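You operate a simulated robot arm through the tools that you are given. There is no shell and no other tool. Be economical: measure what you need, move in short steps, check, and stop when the job is done.

You are at the controls of a simulated two-armed robot. One attempt, no reset.

JOB
Switch off the purple light and drop it in the RETURNS bin.
Fine: it is in the LIGHTS drawer; the flap stands open only while the blue button is held down; shut the drawer; the other light stays. Where these are worked on the way, their far stop is far enough and under half their travel is too little: lights drawer.

Only the result counts: the job must be done as asked and must still hold three seconds after the hand-in. Knocking over, shifting, dropping, spilling or breaking anything else fails it.

ROBOT AND FRAMES
Two 7-joint arms with two-finger parallel grippers on one trunk, on a base that drives. Base frame: it is fixed to the floor where the robot stands at the start and does not move with it; the origin is under the middle of the robot, x ahead of it, y to its left, z up. Readings come in m, degrees, newtons and seconds.
The left shoulder is at the start at [0.05, 0.209, 1.246], the right one opposite. With the tool pointing down near the work surface each hand reaches from about 0.3 to 0.92 m from the robot's upright axis, wherever it stands, measured 20 degrees to its own side. Places, roughly: bin flap [0.6, 0.2, 0.9]; blue button [0.6, 0.3, 0.9]; inside of the flap bin [0.6, 0.2, 0.8]; lights drawer [0.9, 0, 1]; orange light button [0.9, -0.1, 1]; purple light button [0.9, 0, 1]. Payload 4.4 kg a hand.
The TCP of each hand is the grasp point between the finger pads, 0.023 m short of the fingertips. In the tool frame z runs along the fingers and y along their closing line. The gripper opens to 0.094 m. The fingers are 0.038 m wide and 0.01 m thick; the gripper's body (0.054 by 0.096 m) begins 0.039 m behind the TCP.
Orientation is that of the tool frame in the base frame, as a unit quaternion [x, y, z, w]. With the fingers straight down and closing along the base's y, the tool's x points along the base's -x, its y along +y and its z along -z.

CONTROLS
- The arms move only by the tool drive_tool. It takes "left_moves", "right_moves" or both (then of equal length, played together; a hand with none holds still); each is a list of rows, each a list of 7 numbers: the gripper command, from -1 (shut) to 1 (fully open), values between in proportion, then the shift along the base's x, y, z in m, then the turn, a rotation vector about the base's x, y, z in degrees. In form: [[fingers, tx, ty, tz, rx, ry, rz], ...]. A call has 1 to 10 rows; each row shifts and turns the commanded pose from where the row before left it. Rows are played at 5 a second. More than 0.05 m and 8.6 degrees between two rows, or a gripper value outside its range, and nothing of the call is played. A pose out of reach is approached as far as the arm can. The call stops where the force on the tool passes 90 N (or 10 N more than at its start, if that is more) or the arm is blocked; 0.2 s more then pass. Each finger travels about 0.108 m/s and halts on what it meets, pressing with about 28 N; the grip force reading is that of the motor and also rises with nothing between the fingers. The clock runs only during rows and for 0.2 s after the last one: add rows that do not move to give the fingers time. The reply holds the time, the measured pose of the TCP, the force on the tool along the base axes, the opening and the grip force, in the units named above and with some noise, with the torque about the TCP (base axes, N m) and any sound that the robot's microphone picked up.
- Cameras (640 x 400 px; columns grow to the right, rows downward): "scene" is now at [0.159, 0.0122, 1.4205]; the picture's right is [0.12, -0.99, 0.00], its down [-0.54, -0.07, -0.84] and it looks along [0.83, 0.10, -0.55] (base axes); focal length 214 px, centre (320, 200). "left" rides on the left gripper at [0.087, -0.016, -0.075] in its tool frame; the picture's right is [0.18, 0.98, 0.00], its down [-0.58, 0.11, -0.81] and it looks along [-0.79, 0.15, 0.59] (tool axes); focal length 243 px, centre (320, 200). "right" rides on the right gripper at [0.086, 0.016, -0.074] in its tool frame; the picture's right is [-0.18, 0.98, 0.00], its down [-0.58, -0.11, -0.81] and it looks along [-0.79, -0.15, 0.59] (tool axes); focal length 243 px, centre (320, 200). There is no depth. A picture from a camera that has moved, and an enlarged one, comes with that camera's place and axes in the base frame and with its lens.
- capture(camera): a new picture of that camera. No time passes.
- move_column(by): slides the trunk up (or, below 0, down) by that many m; the arms and the scene camera ride with it, the base frame stays. It gives what a move gives, with no picture.
- drive_base(legs): drives the robot by 1 to 6 legs, each [ahead, left, turn to the left] in m, m and degrees, along the robot's own axes; the way and the turn of a leg run together, so that a leg with both is an arc; at most 1.5 m and 180 degrees a leg. The arms and the cameras ride along, it lands a little off, and it stops where it bumps. It gives what a move gives.
- pan_tilt(pan, tilt): turns the head with the scene camera to pan (to the left, within 80 degrees either way) and tilt (down, from -29 to 69), counted from straight ahead of the robot. It gives what a move gives.
- enlarge(camera, box): a new picture of the part [left, top, right, bottom] of that camera's present view, enlarged. No time passes.
- hand_in(): hands the job in; it is judged then, once.

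Work in short steps. Places have to be worked out from the pictures, the camera data and where the tool is seen: move nearer, look again, correct. Check each grasp and each placing, and mend what went wrong. You have 120 turns and 100 pictures in all, those below and enlarged ones among them. Open the grippers and draw the arms clear of the work before you hand the job in, unless the task says otherwise; then end with one line.

The tools are called after ">>>" by a JSON object that holds its "name" and its "arguments". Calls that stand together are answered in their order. drive_tool: Moves the arms, as the interface text tells. Its arguments: {"type":"object","properties":{"left_moves":{"type":"array","items":{"type":"array","items":{"type":"number"}}},"right_moves":{"type":"array","items":{"type":"array","items":{"type":"number"}}}},"required":[]} The other tools are called the same way: move_column (by) slides the trunk up or down; drive_base (legs) drives the base; pan_tilt (pan, tilt) turns the head that bears the scene camera; capture (camera) takes a picture; enlarge (camera, box) takes an enlarged picture of a part of a camera's view; hand_in () hands the job in.

At the start:

```text
clock: 0.0
left_eef_pos: [0.527, 0.302, 1.3409]
left_tcp_rot: [-0.001, 1.0, 0.0, 0.001]
left_contact_force: [0.3, -0.6, 0.1]
left_torque: [0.02, 0.04, 0.01]
left_finger_gap: 0.094
left_grasp_force: 0.1
right_eef_pos: [0.4746, -0.1903, 1.3325]
right_tcp_rot: [0.0, 1.0, 0.0, -0.001]
right_contact_force: [0.0, 0.1, -0.3]
right_torque: [0.0, -0.01, 0.02]
right_finger_gap: 0.0941
right_grasp_force: 0.0
trunk travel left (down, up): [-0.325, 0.238]
robot x, y, heading: [0.0018, -0.0017, 0.3]
head pan, tilt: [6.9, 33.2]
```

scene: 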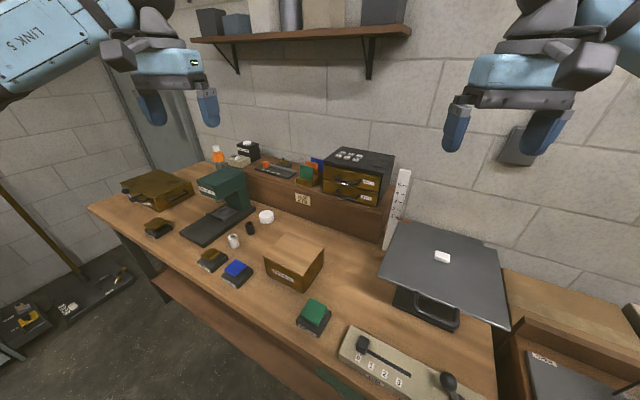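
right: 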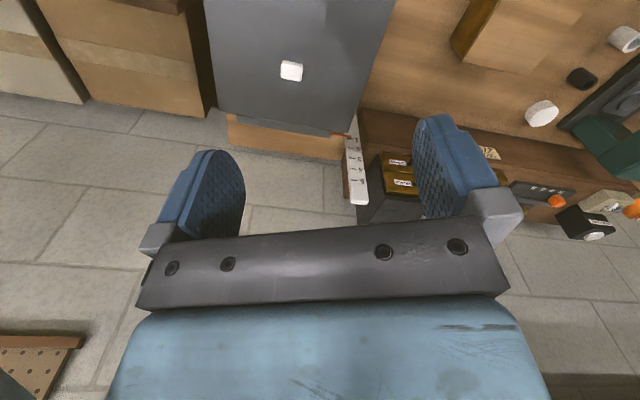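
left: 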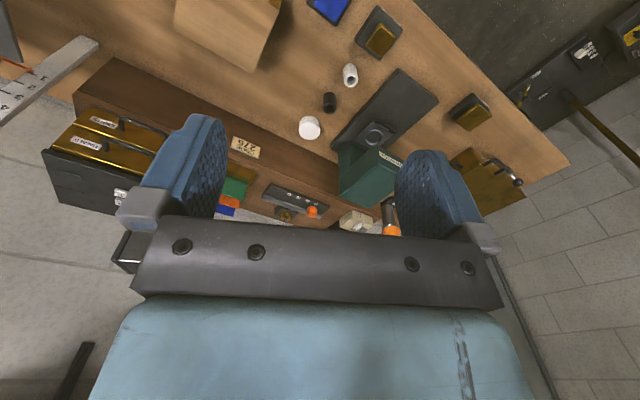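

I look closer at the drawer unit and the bin with the buttons.

>>> {"name": "enlarge", "arguments": {"camera": "scene", "box": [290, 130, 420, 220]}}

>>> {"name": "enlarge", "arguments": {"camera": "scene", "box": [180, 200, 350, 340]}}

```text
4.44 times, centred on (355, 175) of scene
camera zoom: at [0.159, 0.0122, 1.4205], right [0.12, -0.99, 0.0], down [-0.54, -0.07, -0.84], along [0.83, 0.1, -0.55], focal length 953 px, centre (164, 311)
```

zoom: 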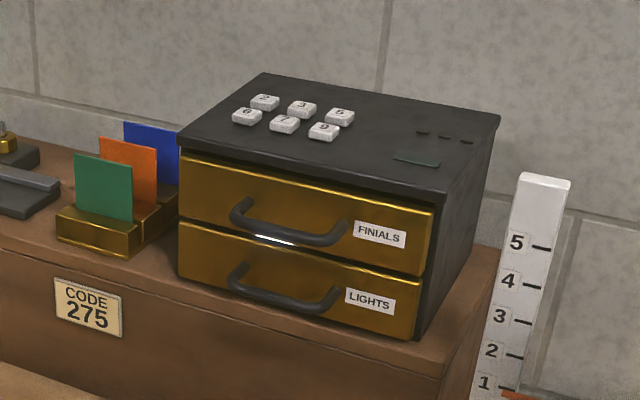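

```text
2.86 times, centred on (265, 270) of scene
camera zoom: at [0.159, 0.0122, 1.4205], right [0.12, -0.99, 0.0], down [-0.54, -0.07, -0.84], along [0.83, 0.1, -0.55], focal length 613 px, centre (477, 0)
```

zoom: 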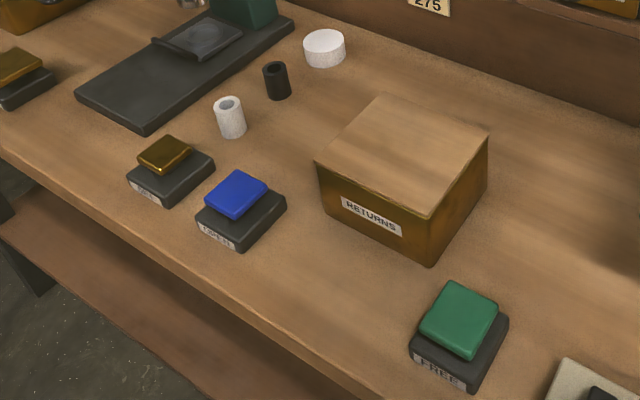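

The drawer unit has number keys on top and a CODE 275 tag, so it may be locked. I zoom in tighter.

>>> {"name": "enlarge", "arguments": {"camera": "scene", "box": [330, 144, 398, 186]}}

>>> {"name": "enlarge", "arguments": {"camera": "scene", "box": [220, 225, 330, 295]}}

```text
9.41 times, centred on (364, 165) of scene
camera zoom: at [0.159, 0.0122, 1.4205], right [0.12, -0.99, 0.0], down [-0.54, -0.07, -0.84], along [0.83, 0.1, -0.55], focal length 2019 px, centre (-94, 529)
```

zoom: 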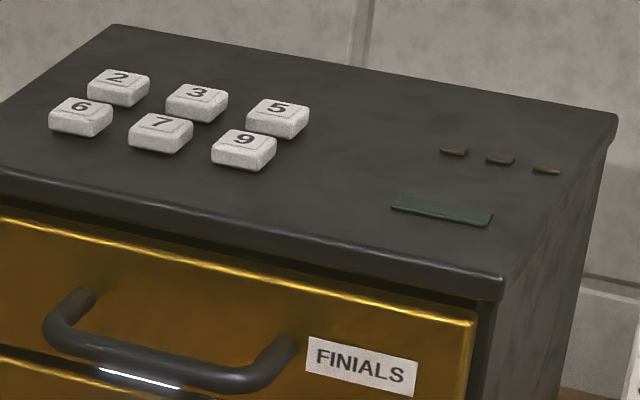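

```text
5.71 times, centred on (275, 260) of scene
camera zoom: at [0.159, 0.0122, 1.4205], right [0.12, -0.99, 0.0], down [-0.54, -0.07, -0.84], along [0.83, 0.1, -0.55], focal length 1226 px, centre (577, -143)
```

zoom: 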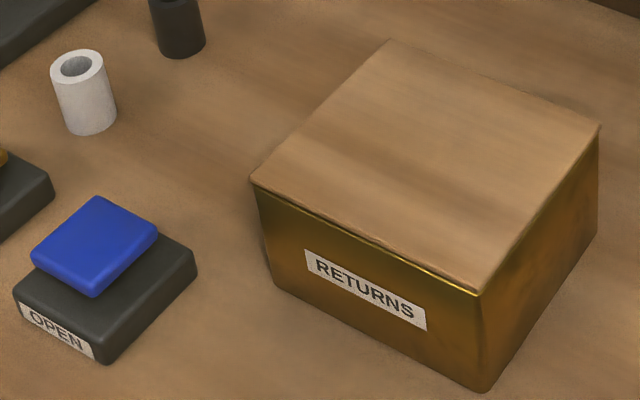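

Triangulating, the drawer unit's front runs from about (0.88, 0.12) to (0.81, -0.11), with its top near z 1.11 and a yaw of about -17°. I bring the right hand closer so I can look at the keypad and handles.

>>> {"name": "drive_tool", "arguments": {"right_moves": [[1, 0.018, 0.034, -0.003, 0, 0, -2.5], [1, 0.018, 0.034, -0.003, 0, 0, -2.5], [1, 0.018, 0.034, -0.003, 0, 0, -2.5], [1, 0.018, 0.034, -0.003, 0, 0, -2.5], [1, 0.018, 0.034, -0.003, 0, 0, -2.5], [1, 0.018, 0.034, -0.003, 0, 0, -2.5], [1, 0.018, 0.034, -0.003, 0, 0, -2]]}}

>>> {"name": "capture", "arguments": {"camera": "right"}}

>>> {"name": "capture", "arguments": {"camera": "scene"}}

```text
clock: 1.6
left_eef_pos: [0.5268, 0.3035, 1.3398]
left_tcp_rot: [0.0, 1.0, -0.001, 0.0]
left_contact_force: [0.6, -0.8, 0.4]
left_torque: [0.0, -0.02, 0.0]
left_finger_gap: 0.0939
left_grasp_force: 0.0
right_eef_pos: [0.6015, 0.0508, 1.3097]
right_tcp_rot: [0.147, 0.989, -0.001, -0.001]
right_contact_force: [0.1, 0.4, 0.1]
right_torque: [-0.01, 0.02, 0.0]
right_finger_gap: 0.0939
right_grasp_force: 0.0
trunk travel left (down, up): [-0.325, 0.238]
robot x, y, heading: [-0.0032, -0.0019, -0.1]
head pan, tilt: [6.9, 33.2]
```

```text
92 pictures are left
camera right: at [0.5229, 0.0914, 1.3859], right [0.46, 0.89, 0.0], down [0.52, -0.27, 0.81], along [0.71, -0.38, -0.59], focal length 243 px, centre (320, 200)
```

right: 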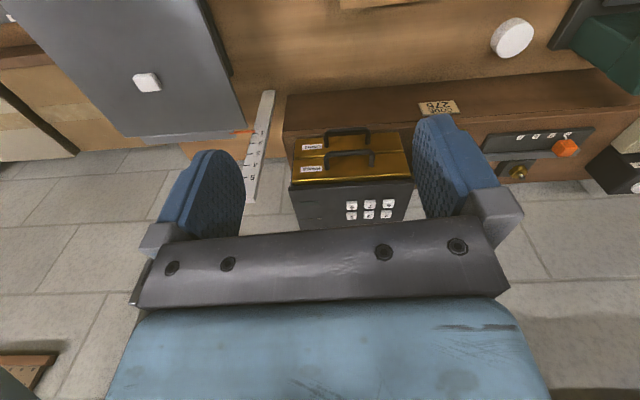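

```text
91 pictures are left
camera scene: at [0.1593, 0.0143, 1.4204], right [0.12, -0.99, 0.0], down [-0.54, -0.07, -0.84], along [0.83, 0.1, -0.55], focal length 214 px, centre (320, 200)
```

scene: 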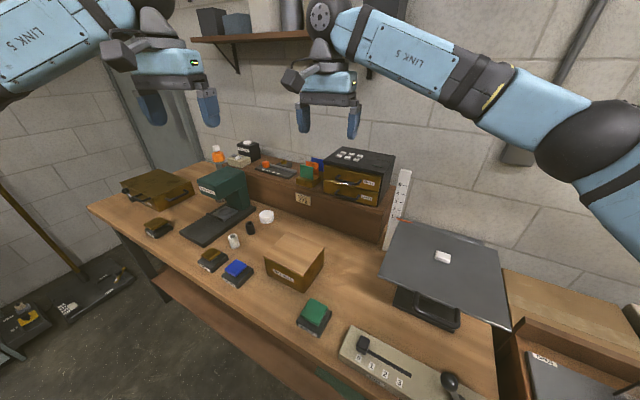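

The keypad is in view; I zoom in to measure keys and handles.

>>> {"name": "enlarge", "arguments": {"camera": "right", "box": [280, 120, 420, 230]}}

>>> {"name": "enlarge", "arguments": {"camera": "right", "box": [480, 110, 610, 190]}}

```text
3.64 times, centred on (350, 175) of right
camera zoom: at [0.5229, 0.0914, 1.3859], right [0.46, 0.89, 0.0], down [0.52, -0.27, 0.81], along [0.71, -0.38, -0.59], focal length 882 px, centre (211, 291)
```

zoom: 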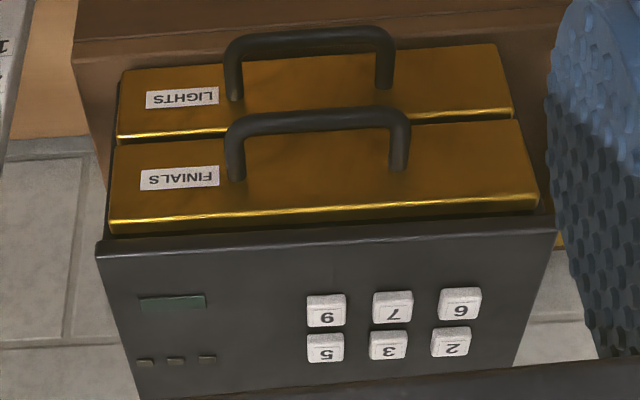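

```text
4.92 times, centred on (545, 150) of right
camera zoom: at [0.5229, 0.0914, 1.3859], right [0.46, 0.89, 0.0], down [0.52, -0.27, 0.81], along [0.71, -0.38, -0.59], focal length 1194 px, centre (-788, 446)
```

zoom: 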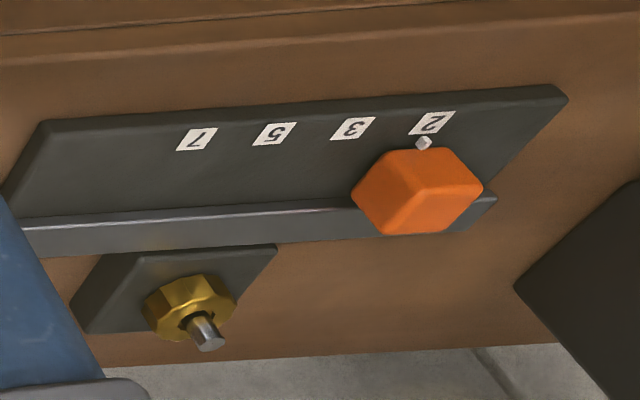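

Key tops by triangulation: 7 at about (0.892, 0.000, 1.124), 2 at (0.939, 0.019), 5 at (0.912, -0.045), with the unit yawed about -22°. I close the fingers, tilt the hand forward 35° so only a fingertip edge presses, and hover over key 7.

>>> {"name": "drive_tool", "arguments": {"right_moves": [[-1, 0.036, -0.006, 0, 0, 0, -5], [-1, 0.036, -0.006, -0.015, -1.87, -4.63, 0], [-1, 0.036, -0.006, -0.015, -1.87, -4.63, 0], [-1, 0.036, -0.006, -0.015, -1.87, -4.63, 0], [-1, 0.036, -0.006, -0.015, -1.87, -4.63, 0], [-1, 0.036, -0.006, -0.015, -1.87, -4.63, 0], [-1, 0.036, -0.006, -0.015, -1.87, -4.63, 0], [-1, 0.036, -0.006, -0.015, -1.87, -4.63, 0], [-1, 0, 0, -0.015, 0, 0, 0], [-1, 0, 0, 0, 0, 0, 0]]}}

>>> {"name": "capture", "arguments": {"camera": "right"}}

>>> {"name": "enlarge", "arguments": {"camera": "scene", "box": [310, 110, 420, 200]}}

```text
clock: 3.8
left_eef_pos: [0.5283, 0.3027, 1.3405]
left_tcp_rot: [-0.001, 1.0, 0.0, 0.0]
left_contact_force: [0.5, 1.2, 0.1]
left_torque: [0.02, 0.02, -0.02]
left_finger_gap: 0.094
left_grasp_force: 0.1
right_eef_pos: [0.8854, -0.0008, 1.1915]
right_tcp_rot: [0.183, 0.936, -0.058, 0.295]
right_contact_force: [-0.2, 0.8, 0.1]
right_torque: [0.0, 0.0, -0.01]
right_finger_gap: 0.0
right_grasp_force: 27.8
right hand out of reach, approached as far as the arm can: row 8
trunk travel left (down, up): [-0.325, 0.238]
robot x, y, heading: [-0.0022, 0.0007, 0.0]
head pan, tilt: [6.9, 33.2]
```

```text
88 pictures are left
camera right: at [0.7866, 0.0568, 1.2029], right [0.51, 0.86, 0.11], down [-0.03, -0.11, 0.99], along [0.86, -0.51, -0.03], focal length 243 px, centre (320, 200)
```

right: 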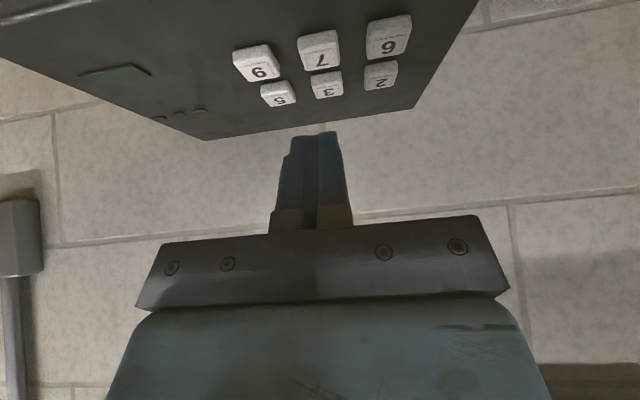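

```text
4.44 times, centred on (365, 155) of scene
camera zoom: at [0.1588, 0.0129, 1.4205], right [0.12, -0.99, 0.0], down [-0.54, -0.07, -0.84], along [0.83, 0.1, -0.55], focal length 953 px, centre (120, 400)
```

zoom: 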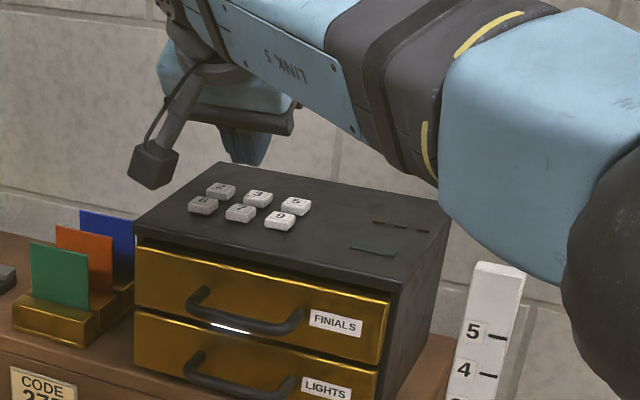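

That is the edge of the arm's reach, so I back the right hand off. Then I drive the base along the table edge, left 0.2 m and ahead 0.08 m.

>>> {"name": "drive_tool", "arguments": {"right_moves": [[-1, -0.02, 0.0, 0.03, 0, 0, 0], [-1, -0.03, 0.0, 0.03, 0, 0, 0], [-1, -0.04, 0.0, 0.03, 0, 0, 0], [-1, -0.04, -0.01, 0.02, 0, 0, 0], [-1, -0.04, -0.01, 0.0, 0, 0, 0], [-1, -0.04, -0.01, 0.0, 0, 0, 0]]}}

>>> {"name": "drive_base", "arguments": {"legs": [[0.0, 0.1, 0], [0.04, 0.05, 0], [0.04, 0.05, 0]]}}

>>> {"name": "capture", "arguments": {"camera": "scene"}}

```text
clock: 5.2
left_eef_pos: [0.5259, 0.3004, 1.3414]
left_tcp_rot: [-0.001, 1.0, 0.0, 0.001]
left_contact_force: [-0.6, -0.3, 0.1]
left_torque: [0.0, -0.02, 0.0]
left_finger_gap: 0.094
left_grasp_force: 0.1
right_eef_pos: [0.6733, -0.0312, 1.2999]
right_tcp_rot: [0.183, 0.936, -0.058, 0.295]
right_contact_force: [0.0, -0.7, -0.4]
right_torque: [0.0, -0.01, 0.01]
right_finger_gap: 0.0
right_grasp_force: 28.0
trunk travel left (down, up): [-0.325, 0.238]
robot x, y, heading: [-0.0012, -0.0007, -0.1]
head pan, tilt: [6.9, 33.2]
```

```text
clock: 8.2
left_eef_pos: [0.6074, 0.5018, 1.3406]
left_tcp_rot: [-0.001, 1.0, -0.001, 0.0]
left_contact_force: [0.0, -0.1, 0.3]
left_torque: [0.0, 0.01, 0.01]
left_finger_gap: 0.094
left_grasp_force: 0.1
right_eef_pos: [0.7552, 0.1688, 1.3008]
right_tcp_rot: [0.181, 0.936, -0.057, 0.295]
right_contact_force: [0.5, -0.1, 0.2]
right_torque: [-0.01, 0.02, 0.02]
right_finger_gap: 0.0
right_grasp_force: 28.1
trunk travel left (down, up): [-0.325, 0.238]
robot x, y, heading: [0.0789, 0.1985, -0.1]
head pan, tilt: [6.9, 33.2]
```

```text
86 pictures are left
camera scene: at [0.2388, 0.2108, 1.4205], right [0.12, -0.99, 0.0], down [-0.54, -0.07, -0.84], along [0.83, 0.1, -0.55], focal length 214 px, centre (320, 200)
```

scene: 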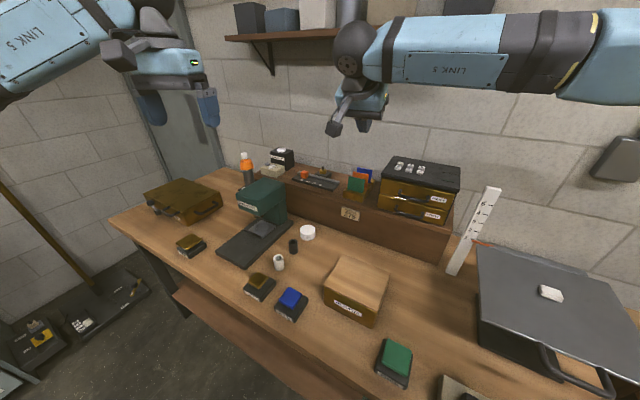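

The base moved without bumping. I zoom on the keypad from here to refine the positions.

>>> {"name": "enlarge", "arguments": {"camera": "scene", "box": [365, 150, 470, 230]}}

>>> {"name": "capture", "arguments": {"camera": "right"}}

```text
5.00 times, centred on (418, 190) of scene
camera zoom: at [0.2388, 0.2108, 1.4205], right [0.12, -0.99, 0.0], down [-0.54, -0.07, -0.84], along [0.83, 0.1, -0.55], focal length 1072 px, centre (-168, 250)
```

zoom: 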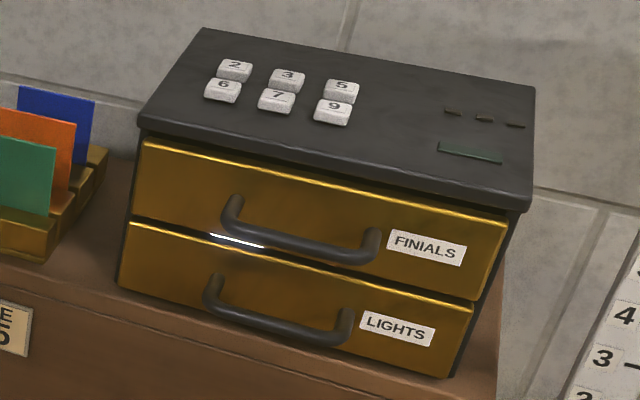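

```text
84 pictures are left
camera right: at [0.6566, 0.2258, 1.3121], right [0.51, 0.86, 0.11], down [-0.03, -0.11, 0.99], along [0.86, -0.51, -0.03], focal length 243 px, centre (320, 200)
```

right: 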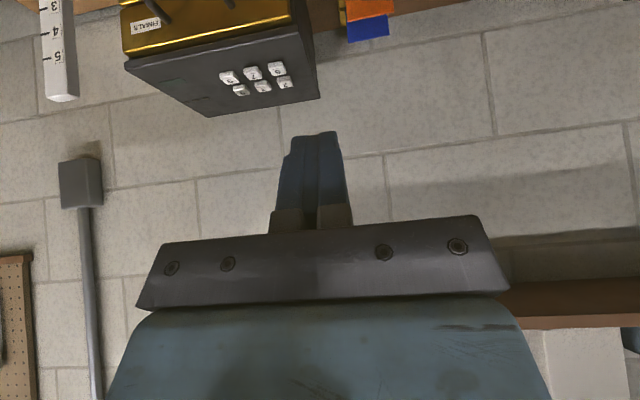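

Refined key tops at z≈1.12: 2 at (0.949, 0.018), 7 at (0.898, 0.001), 5 at (0.922, -0.048). I hover over key 2.

>>> {"name": "drive_tool", "arguments": {"right_moves": [[-1, 0.0326, -0.0253, -0.015, 0, 0, 0], [-1, 0.0326, -0.0253, -0.015, 0, 0, 0], [-1, 0.0326, -0.0253, -0.02, 0, 0, 0], [-1, 0.0326, -0.0253, -0.02, 0, 0, 0], [-1, 0.0326, -0.0253, -0.023, 0, 0, 0], [-1, 0.0326, -0.0253, -0.023, 0, 0, 0], [-1, 0, 0, -0.015, 0, 0, 0], [-1, 0, 0, 0, 0, 0, 0]]}}

>>> {"name": "enlarge", "arguments": {"camera": "scene", "box": [365, 130, 470, 210]}}

>>> {"name": "capture", "arguments": {"camera": "right"}}

```text
clock: 10.0
left_eef_pos: [0.6067, 0.5007, 1.3397]
left_tcp_rot: [-0.001, 1.0, 0.0, 0.0]
left_contact_force: [0.6, 0.3, 0.1]
left_torque: [0.03, -0.02, -0.03]
left_finger_gap: 0.0942
left_grasp_force: 0.1
right_eef_pos: [0.9525, 0.0174, 1.1685]
right_tcp_rot: [0.182, 0.937, -0.057, 0.294]
right_contact_force: [0.3, -0.3, 0.2]
right_torque: [0.02, 0.03, 0.01]
right_finger_gap: 0.0001
right_grasp_force: 27.9
trunk travel left (down, up): [-0.325, 0.238]
robot x, y, heading: [0.081, 0.1959, 0.1]
head pan, tilt: [6.9, 33.2]
```

```text
5.00 times, centred on (418, 170) of scene
camera zoom: at [0.2387, 0.2108, 1.4204], right [0.12, -0.99, 0.0], down [-0.54, -0.07, -0.84], along [0.83, 0.1, -0.55], focal length 1072 px, centre (-168, 350)
```

zoom: 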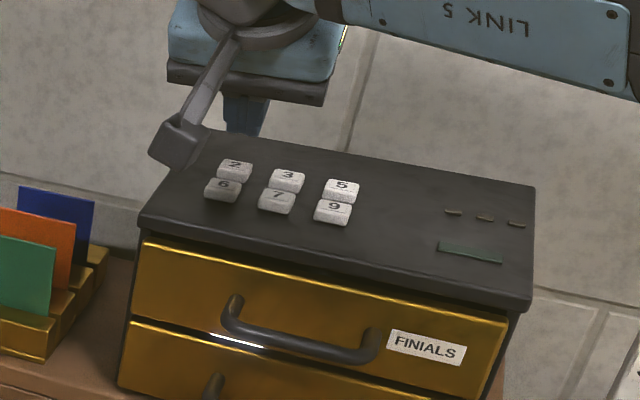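

```text
82 pictures are left
camera right: at [0.8533, 0.0739, 1.181], right [0.51, 0.86, 0.11], down [-0.03, -0.11, 0.99], along [0.86, -0.51, -0.03], focal length 243 px, centre (320, 200)
```

right: 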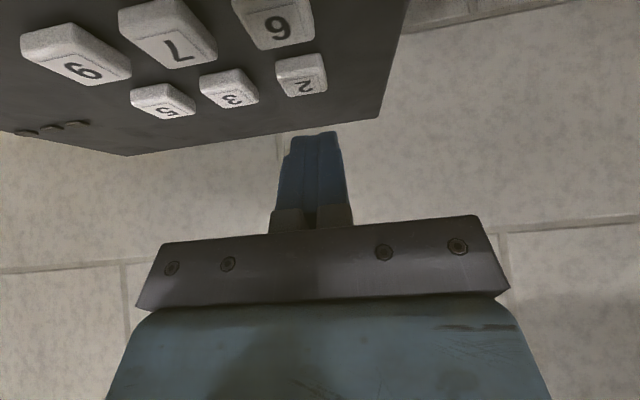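

The fingertip is lined up over key 2, about 0.024 m above it. I press down in small steps and come back up.

>>> {"name": "drive_tool", "arguments": {"right_moves": [[-1, 0, 0, -0.01, 0, 0, 0], [-1, 0, 0, -0.01, 0, 0, 0], [-1, 0, 0, -0.004, 0, 0, 0], [-1, 0, 0, -0.003, 0, 0, 0], [-1, 0, 0, -0.002, 0, 0, 0]]}}

>>> {"name": "enlarge", "arguments": {"camera": "scene", "box": [365, 130, 470, 210]}}

```text
clock: 11.2
left_eef_pos: [0.6034, 0.5023, 1.3431]
left_tcp_rot: [-0.001, 1.0, -0.001, 0.002]
left_contact_force: [0.2, -0.1, -1.1]
left_torque: [-0.05, 0.05, 0.0]
left_finger_gap: 0.0939
left_grasp_force: 0.0
right_eef_pos: [0.9507, 0.0164, 1.1455]
right_tcp_rot: [0.183, 0.935, -0.056, 0.299]
right_contact_force: [16.7, -2.4, 35.3]
right_torque: [-0.05, -0.42, -0.03]
right_finger_gap: 0.0
right_grasp_force: 28.1
trunk travel left (down, up): [-0.325, 0.238]
robot x, y, heading: [0.08, 0.1983, 0.0]
head pan, tilt: [6.9, 33.2]
heard: click
```

```text
5.00 times, centred on (418, 170) of scene
camera zoom: at [0.2355, 0.2116, 1.4214], right [0.12, -0.99, 0.0], down [-0.54, -0.07, -0.84], along [0.83, 0.1, -0.54], focal length 1072 px, centre (-168, 350)
```

zoom: 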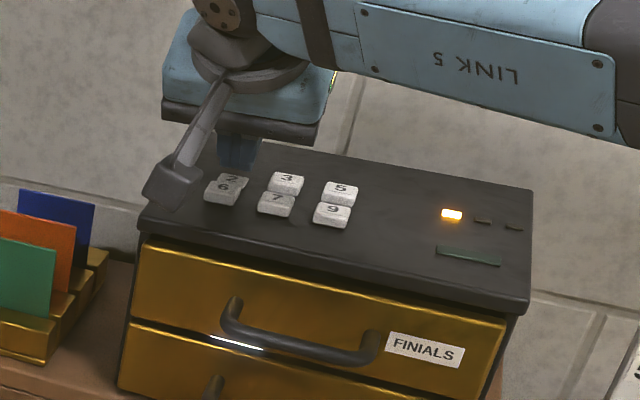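

A click, and the first LED is lit. I go up, over to key 7, and hover.

>>> {"name": "drive_tool", "arguments": {"right_moves": [[-1, 0, 0, 0.015, 0, 0, 0], [-1, 0, 0, 0.014, 0, 0, 0], [-1, -0.025, -0.0085, 0, 0, 0, 0], [-1, -0.025, -0.0085, 0, 0, 0, 0], [-1, 0, 0, 0, 0, 0, 0]]}}

>>> {"name": "enlarge", "arguments": {"camera": "scene", "box": [365, 130, 470, 210]}}

>>> {"name": "capture", "arguments": {"camera": "right"}}

```text
clock: 12.4
left_eef_pos: [0.6066, 0.5004, 1.3413]
left_tcp_rot: [0.0, 1.0, -0.002, 0.0]
left_contact_force: [0.7, -0.9, -1.0]
left_torque: [-0.03, -0.01, -0.02]
left_finger_gap: 0.0942
left_grasp_force: 0.1
right_eef_pos: [0.9009, 0.0011, 1.1682]
right_tcp_rot: [0.181, 0.936, -0.057, 0.295]
right_contact_force: [0.5, 0.2, -0.1]
right_torque: [0.02, 0.0, -0.02]
right_finger_gap: 0.0
right_grasp_force: 27.9
trunk travel left (down, up): [-0.325, 0.238]
robot x, y, heading: [0.0804, 0.2025, 0.3]
head pan, tilt: [6.9, 33.2]
```

```text
5.00 times, centred on (418, 170) of scene
camera zoom: at [0.2391, 0.2115, 1.4204], right [0.12, -0.99, 0.0], down [-0.54, -0.07, -0.84], along [0.83, 0.1, -0.55], focal length 1072 px, centre (-168, 350)
```

zoom: 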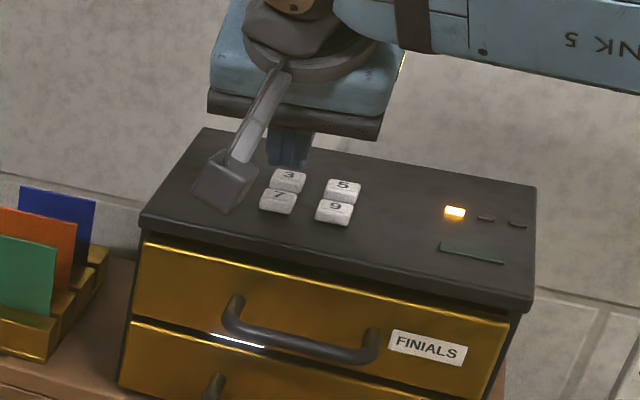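

```text
79 pictures are left
camera right: at [0.8023, 0.0578, 1.1802], right [0.51, 0.86, 0.11], down [-0.03, -0.11, 0.99], along [0.86, -0.51, -0.03], focal length 243 px, centre (320, 200)
```

right: 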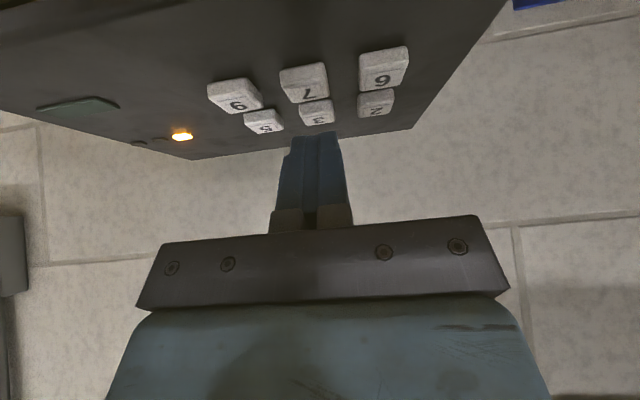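

Aligned with key 7. Press, lift, and move to hover over key 5.

>>> {"name": "drive_tool", "arguments": {"right_moves": [[-1, 0, 0, -0.01, 0, 0, 0], [-1, 0, 0, -0.01, 0, 0, 0], [-1, 0, 0, -0.004, 0, 0, 0], [-1, 0, 0, -0.003, 0, 0, 0], [-1, 0, 0, -0.002, 0, 0, 0], [-1, 0, 0, 0.015, 0, 0, 0], [-1, 0, 0, 0.014, 0, 0, 0], [-1, 0.012, -0.024, 0, 0, 0, 0], [-1, 0.012, -0.024, 0, 0, 0, 0], [-1, 0, 0, 0, 0, 0, 0]]}}

>>> {"name": "enlarge", "arguments": {"camera": "scene", "box": [365, 130, 470, 210]}}

>>> {"name": "capture", "arguments": {"camera": "right"}}

```text
clock: 14.6
left_eef_pos: [0.6053, 0.5016, 1.3409]
left_tcp_rot: [-0.001, 1.0, -0.001, 0.001]
left_contact_force: [-0.2, 0.1, 0.3]
left_torque: [0.02, -0.01, 0.0]
left_finger_gap: 0.094
left_grasp_force: 0.1
right_eef_pos: [0.926, -0.0469, 1.1693]
right_tcp_rot: [0.181, 0.937, -0.056, 0.295]
right_contact_force: [0.2, -0.2, -0.8]
right_torque: [0.0, -0.02, -0.02]
right_finger_gap: 0.0
right_grasp_force: 27.7
trunk travel left (down, up): [-0.325, 0.238]
robot x, y, heading: [0.0799, 0.1968, 0.2]
head pan, tilt: [6.9, 33.2]
heard: click
```

```text
5.00 times, centred on (418, 170) of scene
camera zoom: at [0.2384, 0.2114, 1.4205], right [0.12, -0.99, 0.0], down [-0.54, -0.07, -0.84], along [0.83, 0.1, -0.55], focal length 1072 px, centre (-168, 350)
```

zoom: 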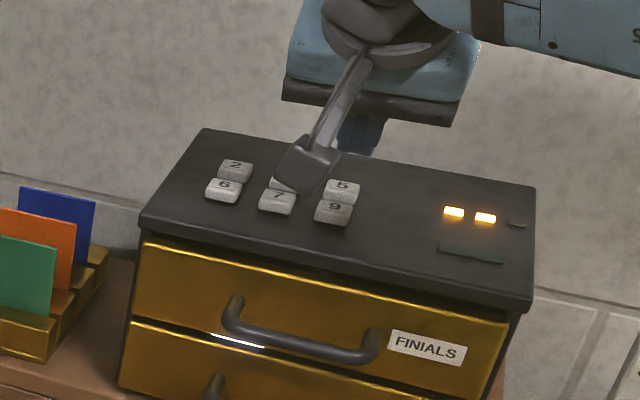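

```text
77 pictures are left
camera right: at [0.8264, 0.0094, 1.1818], right [0.51, 0.86, 0.11], down [-0.03, -0.11, 0.99], along [0.86, -0.51, -0.03], focal length 243 px, centre (320, 200)
```

right: 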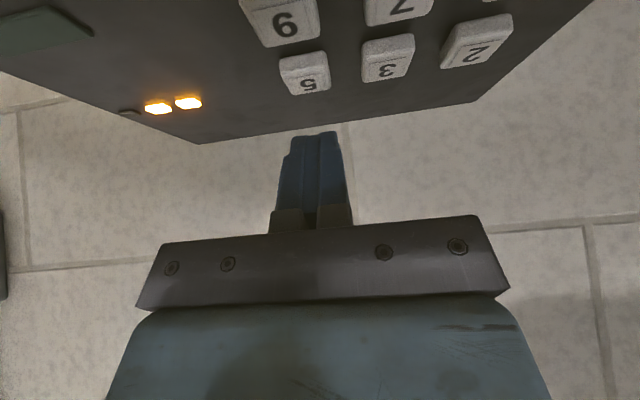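

Two LEDs are lit and the hand sits over key 5. I press it and lift.

>>> {"name": "drive_tool", "arguments": {"right_moves": [[-1, 0, 0, -0.01, 0, 0, 0], [-1, 0, 0, -0.01, 0, 0, 0], [-1, 0, 0, -0.004, 0, 0, 0], [-1, 0, 0, -0.003, 0, 0, 0], [-1, 0, 0, -0.002, 0, 0, 0], [-1, 0, 0, 0.015, 0, 0, 0], [-1, 0, 0, 0.025, 0, 0, 0], [-1, -0.02, 0.0, 0.03, 0, 0, 0], [-1, -0.03, 0.0, 0.02, 0, 0, 0]]}}

>>> {"name": "enlarge", "arguments": {"camera": "scene", "box": [365, 130, 470, 230]}}

```text
clock: 16.6
left_eef_pos: [0.6048, 0.5, 1.3424]
left_tcp_rot: [-0.001, 1.0, -0.001, 0.001]
left_contact_force: [-0.5, 0.5, -0.7]
left_torque: [0.0, -0.05, -0.02]
left_finger_gap: 0.0941
left_grasp_force: 0.0
right_eef_pos: [0.8747, -0.0478, 1.2306]
right_tcp_rot: [0.181, 0.936, -0.056, 0.295]
right_contact_force: [0.6, -0.5, -0.2]
right_torque: [-0.03, -0.01, 0.01]
right_finger_gap: 0.0003
right_grasp_force: 27.3
trunk travel left (down, up): [-0.325, 0.238]
robot x, y, heading: [0.0794, 0.1968, 0.3]
head pan, tilt: [6.9, 33.2]
heard: click
```

```text
4.00 times, centred on (418, 180) of scene
camera zoom: at [0.2376, 0.2101, 1.4206], right [0.12, -0.99, 0.0], down [-0.54, -0.07, -0.84], along [0.83, 0.1, -0.55], focal length 858 px, centre (-70, 280)
```

zoom: 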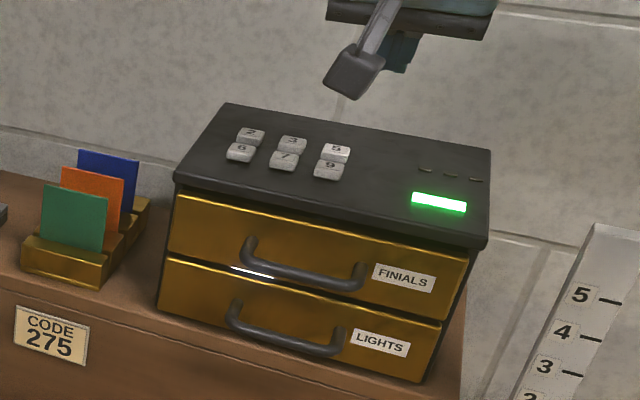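

The panel shows green, so the drawer is unlocked. I check the ledge and handle clearance below before grasping.

>>> {"name": "enlarge", "arguments": {"camera": "scene", "box": [370, 180, 460, 236]}}

>>> {"name": "enlarge", "arguments": {"camera": "left", "box": [0, 60, 160, 160]}}

```text
7.11 times, centred on (415, 208) of scene
camera zoom: at [0.2376, 0.2101, 1.4206], right [0.12, -0.99, 0.0], down [-0.54, -0.07, -0.84], along [0.83, 0.1, -0.55], focal length 1525 px, centre (-356, 143)
```

zoom: 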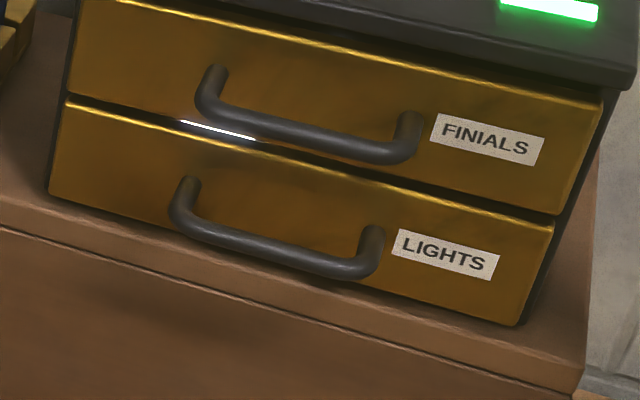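

```text
4.00 times, centred on (80, 110) of left
camera zoom: at [0.5182, 0.4833, 1.4156], right [-0.19, 0.98, 0.0], down [0.58, 0.11, 0.81], along [0.79, 0.15, -0.59], focal length 970 px, centre (1280, 560)
```

zoom: 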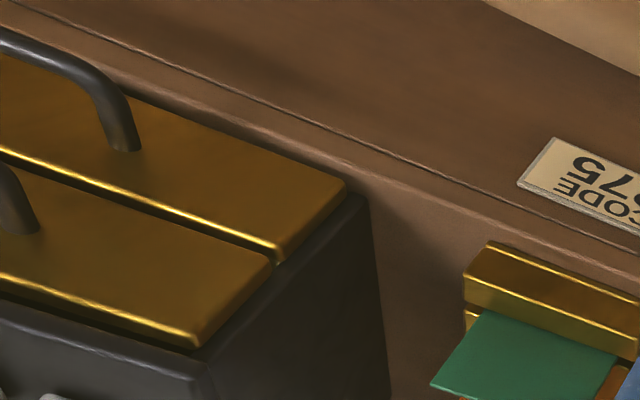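

The bar triangulates to about (0.805, -0.002, 1.008), about 0.03 m in front of the panel. I back off and level the fingers forward first.

>>> {"name": "drive_tool", "arguments": {"right_moves": [[-1, -0.032, 0.014, 0.0, -2.7, -6.67, 0], [-1, -0.032, 0.014, 0.0, -2.7, -6.67, 0], [-1, -0.032, 0.014, -0.0, -2.7, -6.67, 0], [-1, -0.032, 0.014, -0.005, -2.7, -6.67, 0], [-1, -0.032, 0.014, -0.005, -2.7, -6.67, 0], [-1, -0.032, 0.014, -0.005, -2.7, -6.67, 0], [-1, -0.032, 0.014, -0.005, -2.7, -6.67, 0], [0.0, 0, 0, 0, 7.58, -3.07, 0], [0.0, 0, 0, 0, 7.58, -3.07, 0], [0.0, 0, 0, 0, 7.58, -3.07, 0]]}}

>>> {"name": "drive_tool", "arguments": {"right_moves": [[0, 0, 0, 0, 7.58, -3.07, 0], [0, 0, 0, 0, 7.58, -3.07, 0], [0, 0, 0, 0, 7.58, -3.07, 0], [0, 0, 0, 0, 7.58, -3.07, 0], [0, 0, 0, 0, 7.58, -3.07, 0], [0, 0, 0, 0, 7.58, -3.07, 0], [0, 0, 0, 0, 7.58, -3.07, 0], [-0.3, 0, 0, 0, 7.58, -3.07, 0], [-0.3, 0, 0, 0, 0, 0, 0]]}}

>>> {"name": "capture", "arguments": {"camera": "scene"}}

>>> {"name": "capture", "arguments": {"camera": "right"}}

```text
clock: 18.8
left_eef_pos: [0.6062, 0.5012, 1.3404]
left_tcp_rot: [0.0, 1.0, 0.0, 0.001]
left_contact_force: [-0.4, -0.5, 0.8]
left_torque: [0.0, -0.01, -0.01]
left_finger_gap: 0.094
left_grasp_force: 0.0
right_eef_pos: [0.651, 0.0503, 1.2107]
right_tcp_rot: [0.278, 0.678, 0.029, 0.68]
right_contact_force: [-0.4, 0.1, -0.9]
right_torque: [0.02, 0.02, -0.04]
right_finger_gap: 0.0468
right_grasp_force: 0.1
trunk travel left (down, up): [-0.325, 0.238]
robot x, y, heading: [0.0811, 0.199, 0.2]
head pan, tilt: [6.9, 33.2]
```

```text
clock: 20.8
left_eef_pos: [0.6065, 0.5012, 1.3405]
left_tcp_rot: [-0.001, 1.0, 0.0, 0.0]
left_contact_force: [0.1, 0.3, 0.0]
left_torque: [-0.02, 0.01, 0.0]
left_finger_gap: 0.0939
left_grasp_force: 0.1
right_eef_pos: [0.6522, 0.05, 1.2091]
right_tcp_rot: [0.569, 0.418, 0.419, 0.57]
right_contact_force: [0.5, 0.4, -0.3]
right_torque: [0.0, -0.01, 0.01]
right_finger_gap: 0.0329
right_grasp_force: 0.0
trunk travel left (down, up): [-0.325, 0.238]
robot x, y, heading: [0.0812, 0.1966, 0.2]
head pan, tilt: [6.9, 33.2]
```

```text
73 pictures are left
camera scene: at [0.2388, 0.2106, 1.4204], right [0.12, -0.99, 0.0], down [-0.54, -0.07, -0.84], along [0.83, 0.1, -0.55], focal length 214 px, centre (320, 200)
```

scene: 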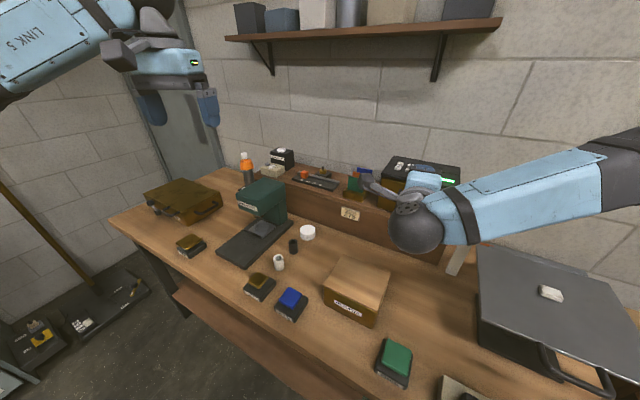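

```text
72 pictures are left
camera right: at [0.6062, 0.1544, 1.2267], right [-0.06, -0.18, 0.98], down [-0.94, -0.31, -0.11], along [0.33, -0.93, -0.15], focal length 243 px, centre (320, 200)
```

right: 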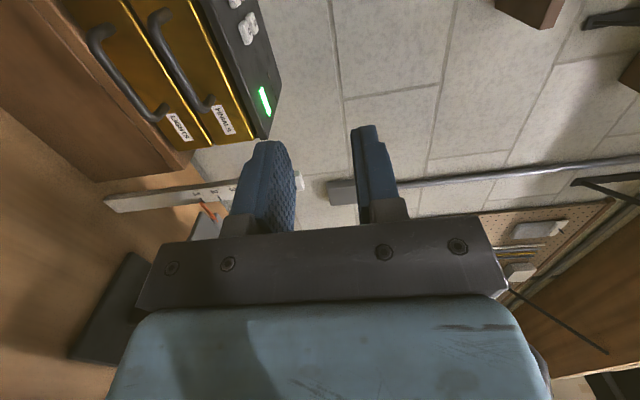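

The fingers point forward and close vertically. I trim the yaw by -4.5° and descend partway while watching the forearm.

>>> {"name": "drive_tool", "arguments": {"right_moves": [[-0.3, 0, 0, -0.03, 0, 0, -4.5], [-0.3, 0.01, -0.002, -0.04, 0, 0, 0], [-0.3, 0.01, -0.002, -0.04, 0, 0, 0], [-0.3, 0, 0, 0, 0, 0, 0]]}}

>>> {"name": "capture", "arguments": {"camera": "scene"}}

>>> {"name": "capture", "arguments": {"camera": "right"}}

```text
clock: 21.8
left_eef_pos: [0.606, 0.5, 1.3416]
left_tcp_rot: [0.0, 1.0, 0.0, 0.0]
left_contact_force: [0.8, -0.4, 0.7]
left_torque: [0.05, -0.03, -0.04]
left_finger_gap: 0.0939
left_grasp_force: 0.1
right_eef_pos: [0.6724, 0.0455, 1.0996]
right_tcp_rot: [0.585, 0.395, 0.396, 0.587]
right_contact_force: [0.1, -0.3, 0.0]
right_torque: [-0.01, -0.04, 0.04]
right_finger_gap: 0.0328
right_grasp_force: 0.0
trunk travel left (down, up): [-0.325, 0.238]
robot x, y, heading: [0.0803, 0.1943, 0.4]
head pan, tilt: [6.9, 33.2]
```

```text
71 pictures are left
camera scene: at [0.2382, 0.2104, 1.4206], right [0.12, -0.99, 0.0], down [-0.54, -0.07, -0.84], along [0.83, 0.1, -0.55], focal length 214 px, centre (320, 200)
```

scene: 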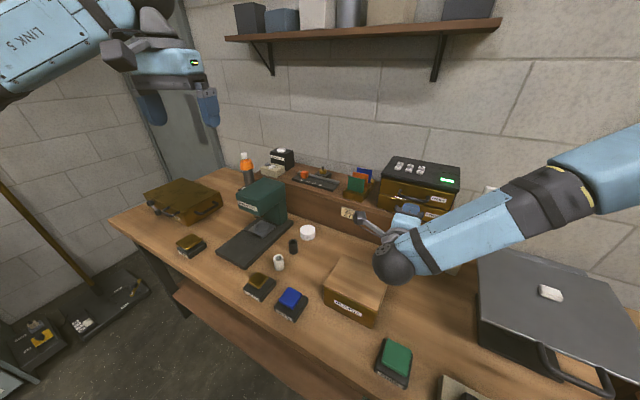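

```text
70 pictures are left
camera right: at [0.6342, 0.1528, 1.1172], right [-0.07, -0.17, 0.98], down [-0.96, -0.24, -0.11], along [0.25, -0.96, -0.15], focal length 243 px, centre (320, 200)
```

right: 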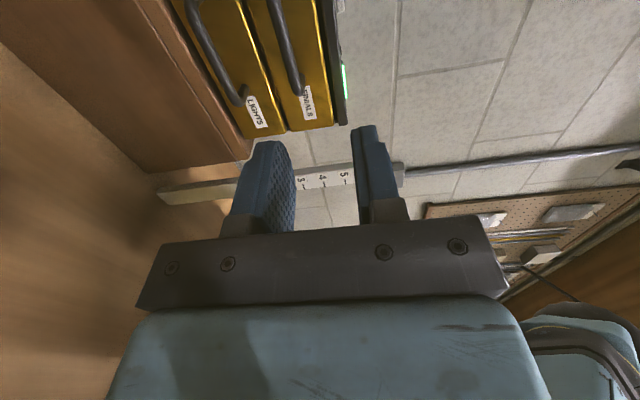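

The forearm is clear and the bin top is at about z 0.909, so there is room. I continue to the pre-grasp pose 0.1 m in front of the bar.

>>> {"name": "drive_tool", "arguments": {"right_moves": [[-0.3, 0.01, -0.003, -0.031, 0, 0, 0], [-0.3, 0.015, -0.004, -0.03, 0, 0, 0], [-0.3, 0.015, -0.003, -0.03, 0, 0, 0], [-0.3, 0, 0, 0, 0, 0, 0]]}}

>>> {"name": "enlarge", "arguments": {"camera": "scene", "box": [340, 150, 480, 250]}}

>>> {"name": "capture", "arguments": {"camera": "right"}}

```text
clock: 22.8
left_eef_pos: [0.6055, 0.4998, 1.3408]
left_tcp_rot: [-0.001, 1.0, 0.0, 0.0]
left_contact_force: [-0.2, -1.0, 0.5]
left_torque: [0.02, -0.04, -0.02]
left_finger_gap: 0.0938
left_grasp_force: 0.0
right_eef_pos: [0.7111, 0.0348, 1.0103]
right_tcp_rot: [0.585, 0.397, 0.396, 0.586]
right_contact_force: [-0.4, 0.6, 0.3]
right_torque: [-0.02, -0.02, -0.03]
right_finger_gap: 0.0328
right_grasp_force: 0.0
trunk travel left (down, up): [-0.325, 0.238]
robot x, y, heading: [0.0799, 0.1987, 0.0]
head pan, tilt: [6.9, 33.2]
```

```text
4.00 times, centred on (410, 200) of scene
camera zoom: at [0.2381, 0.2106, 1.4206], right [0.12, -0.99, 0.0], down [-0.54, -0.07, -0.84], along [0.83, 0.1, -0.55], focal length 858 px, centre (-40, 200)
```

zoom: 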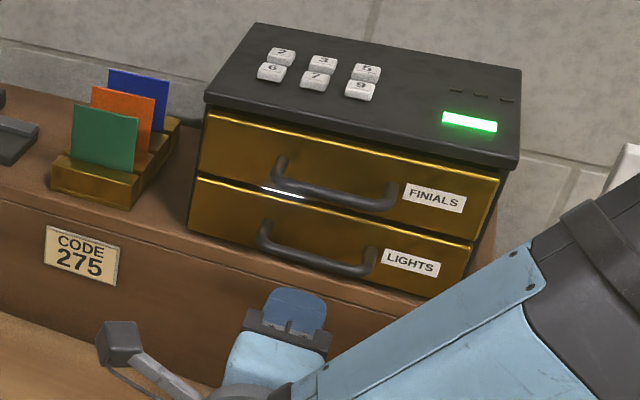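

```text
68 pictures are left
camera right: at [0.6738, 0.143, 1.026], right [-0.07, -0.17, 0.98], down [-0.96, -0.24, -0.11], along [0.25, -0.96, -0.15], focal length 243 px, centre (320, 200)
```

right: 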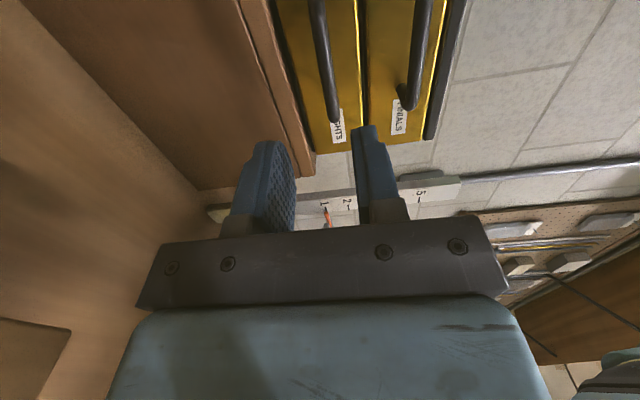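

The bar lines up with the finger gap, about 3 mm above its middle. I raise 3 mm and advance 0.065 m along the approach.

>>> {"name": "drive_tool", "arguments": {"right_moves": [[-0.3, 0.0185, -0.0075, 0.003, 0, 0, 0], [-0.3, 0.0185, -0.0075, 0, 0, 0, 0], [-0.3, 0.014, -0.006, 0, 0, 0, 0], [-0.3, 0.0095, -0.004, 0, 0, 0, 0], [-0.3, 0, 0, 0, 0, 0, 0]]}}

>>> {"name": "capture", "arguments": {"camera": "right"}}

>>> {"name": "enlarge", "arguments": {"camera": "scene", "box": [370, 180, 470, 240]}}

```text
clock: 24.0
left_eef_pos: [0.6065, 0.5013, 1.3413]
left_tcp_rot: [0.0, 1.0, 0.0, 0.0]
left_contact_force: [1.0, -0.5, 0.9]
left_torque: [0.03, 0.02, -0.02]
left_finger_gap: 0.094
left_grasp_force: 0.0
right_eef_pos: [0.772, 0.0112, 1.0111]
right_tcp_rot: [0.585, 0.397, 0.397, 0.586]
right_contact_force: [-0.5, 0.2, 0.2]
right_torque: [0.01, 0.01, 0.0]
right_finger_gap: 0.0328
right_grasp_force: 0.0
trunk travel left (down, up): [-0.325, 0.238]
robot x, y, heading: [0.0792, 0.1976, 0.3]
head pan, tilt: [6.9, 33.2]
```

```text
67 pictures are left
camera right: at [0.7346, 0.1182, 1.0286], right [-0.07, -0.17, 0.98], down [-0.96, -0.24, -0.11], along [0.25, -0.96, -0.15], focal length 243 px, centre (320, 200)
```

right: 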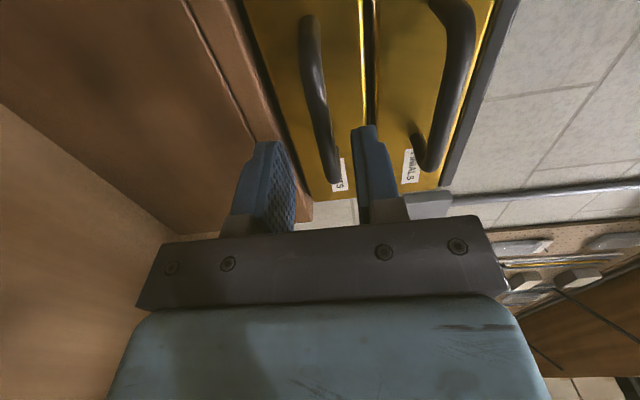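

```text
6.40 times, centred on (420, 210) of scene
camera zoom: at [0.2387, 0.2108, 1.4205], right [0.12, -0.99, 0.0], down [-0.54, -0.07, -0.84], along [0.83, 0.1, -0.55], focal length 1373 px, centre (-320, 136)
```

zoom: 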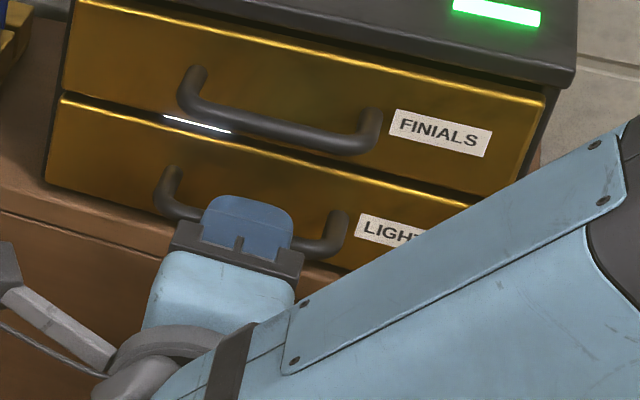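

The bar sits between the fingers near the tips. I advance 0.02 m and close on it.

>>> {"name": "drive_tool", "arguments": {"right_moves": [[-0.3, 0.0093, -0.0037, 0, 0, 0, 0], [-0.3, 0.0093, -0.0037, 0, 0, 0, 0], [-0.3, 0, 0, 0, 0, 0, 0]]}}

>>> {"name": "capture", "arguments": {"camera": "right"}}

>>> {"name": "drive_tool", "arguments": {"right_moves": [[-0.7, 0, 0, 0, 0, 0, 0], [-1, 0, 0, 0, 0, 0, 0], [-1, 0, 0, 0, 0, 0, 0]]}}

>>> {"name": "capture", "arguments": {"camera": "right"}}

```text
clock: 24.8
left_eef_pos: [0.6071, 0.5004, 1.3408]
left_tcp_rot: [-0.001, 1.0, -0.001, 0.0]
left_contact_force: [0.7, 0.0, 0.1]
left_torque: [0.04, -0.03, 0.02]
left_finger_gap: 0.0938
left_grasp_force: 0.1
right_eef_pos: [0.7898, 0.0038, 1.0125]
right_tcp_rot: [0.585, 0.396, 0.396, 0.586]
right_contact_force: [-0.6, -0.4, 1.0]
right_torque: [0.0, -0.01, 0.02]
right_finger_gap: 0.0328
right_grasp_force: 0.1
trunk travel left (down, up): [-0.325, 0.238]
robot x, y, heading: [0.0774, 0.1953, -0.1]
head pan, tilt: [6.9, 33.2]
```

```text
65 pictures are left
camera right: at [0.7531, 0.1111, 1.0289], right [-0.07, -0.17, 0.98], down [-0.96, -0.24, -0.11], along [0.25, -0.96, -0.15], focal length 243 px, centre (320, 200)
```

right: 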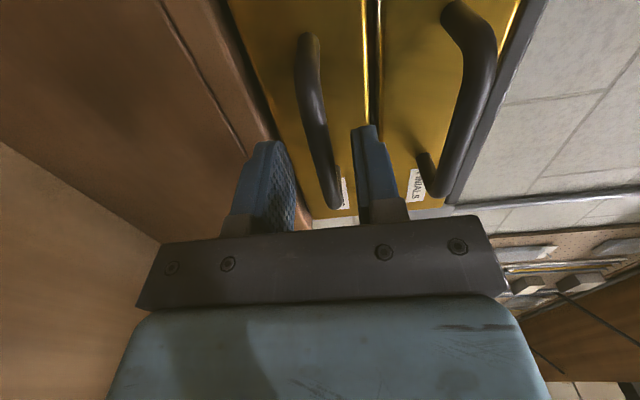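

```text
clock: 25.6
left_eef_pos: [0.6051, 0.5017, 1.3418]
left_tcp_rot: [-0.001, 1.0, -0.001, 0.001]
left_contact_force: [0.6, 0.7, 0.2]
left_torque: [0.02, 0.02, -0.02]
left_finger_gap: 0.094
left_grasp_force: 0.0
right_eef_pos: [0.7892, 0.0049, 1.0148]
right_tcp_rot: [0.584, 0.395, 0.397, 0.588]
right_contact_force: [0.8, -0.7, 17.4]
right_torque: [-0.08, -0.16, -0.34]
right_finger_gap: 0.0093
right_grasp_force: 44.6
trunk travel left (down, up): [-0.325, 0.238]
robot x, y, heading: [0.0804, 0.1971, -0.2]
head pan, tilt: [6.9, 33.2]
```

```text
64 pictures are left
camera right: at [0.7523, 0.1115, 1.0315], right [-0.07, -0.17, 0.98], down [-0.96, -0.24, -0.11], along [0.25, -0.96, -0.14], focal length 243 px, centre (320, 200)
```

right: 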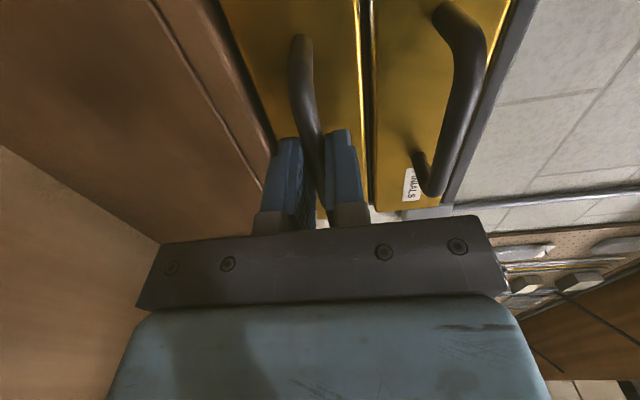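

The bar is gripped (gap 9 mm). I relieve the vertical load and pull along the drawer's axis.

>>> {"name": "drive_tool", "arguments": {"right_moves": [[-1, 0, 0, 0.003, 0, 0, 0], [-1, -0.0185, 0.0075, 0, 0, 0, 0], [-1, -0.0185, 0.0075, 0, 0, 0, 0], [-1, -0.0185, 0.0075, 0, 0, 0, 0], [-1, -0.0185, 0.0075, 0, 0, 0, 0]]}}

>>> {"name": "capture", "arguments": {"camera": "scene"}}

```text
clock: 26.8
left_eef_pos: [0.6062, 0.5011, 1.3414]
left_tcp_rot: [0.0, 1.0, 0.0, 0.0]
left_contact_force: [0.6, 0.5, -0.6]
left_torque: [0.01, -0.02, -0.01]
left_finger_gap: 0.0942
left_grasp_force: 0.1
right_eef_pos: [0.7164, 0.0338, 1.0157]
right_tcp_rot: [0.584, 0.397, 0.396, 0.587]
right_contact_force: [0.6, 2.9, 4.5]
right_torque: [0.26, -0.16, -0.42]
right_finger_gap: 0.0095
right_grasp_force: 45.2
trunk travel left (down, up): [-0.325, 0.238]
robot x, y, heading: [0.0809, 0.194, -0.1]
head pan, tilt: [6.9, 33.2]
```

```text
63 pictures are left
camera scene: at [0.2384, 0.2115, 1.4204], right [0.12, -0.99, 0.0], down [-0.54, -0.07, -0.84], along [0.83, 0.1, -0.55], focal length 214 px, centre (320, 200)
```

scene: 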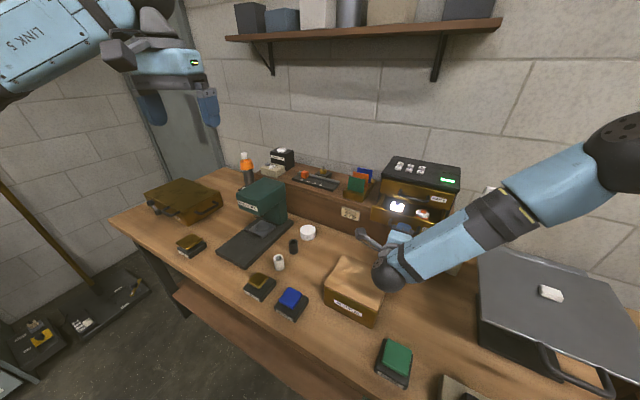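

The drawer is opening freely. I pull another 0.06 m.

>>> {"name": "drive_tool", "arguments": {"right_moves": [[-1, -0.0185, 0.0075, 0, 0, 0, 0], [-1, -0.0185, 0.0075, 0, 0, 0, 0], [-1, -0.0185, 0.0075, 0, 0, 0, 0], [-1, 0, 0, 0, 0, 0, 0]]}}

>>> {"name": "enlarge", "arguments": {"camera": "scene", "box": [340, 150, 480, 250]}}

```text
clock: 27.8
left_eef_pos: [0.6072, 0.5009, 1.3409]
left_tcp_rot: [-0.001, 1.0, -0.001, 0.0]
left_contact_force: [-1.1, -0.1, 0.0]
left_torque: [-0.03, 0.0, -0.01]
left_finger_gap: 0.0941
left_grasp_force: 0.2
right_eef_pos: [0.6606, 0.057, 1.0163]
right_tcp_rot: [0.584, 0.397, 0.396, 0.587]
right_contact_force: [3.9, 2.8, 1.3]
right_torque: [0.3, -0.13, 0.82]
right_finger_gap: 0.0094
right_grasp_force: 45.2
trunk travel left (down, up): [-0.325, 0.238]
robot x, y, heading: [0.0815, 0.1985, 0.2]
head pan, tilt: [6.9, 33.2]
```

```text
4.00 times, centred on (410, 200) of scene
camera zoom: at [0.2391, 0.2111, 1.4204], right [0.12, -0.99, 0.0], down [-0.54, -0.07, -0.84], along [0.83, 0.1, -0.55], focal length 858 px, centre (-40, 200)
```

zoom: 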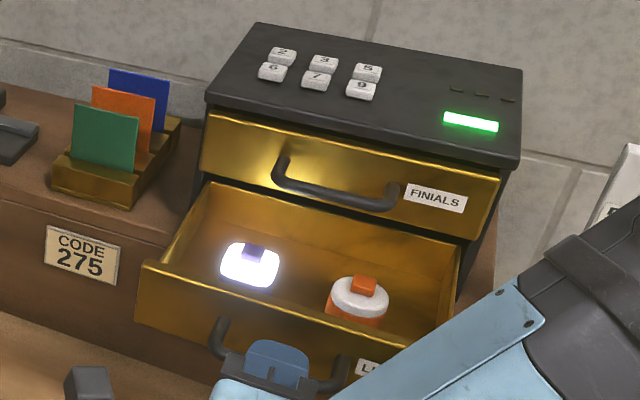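

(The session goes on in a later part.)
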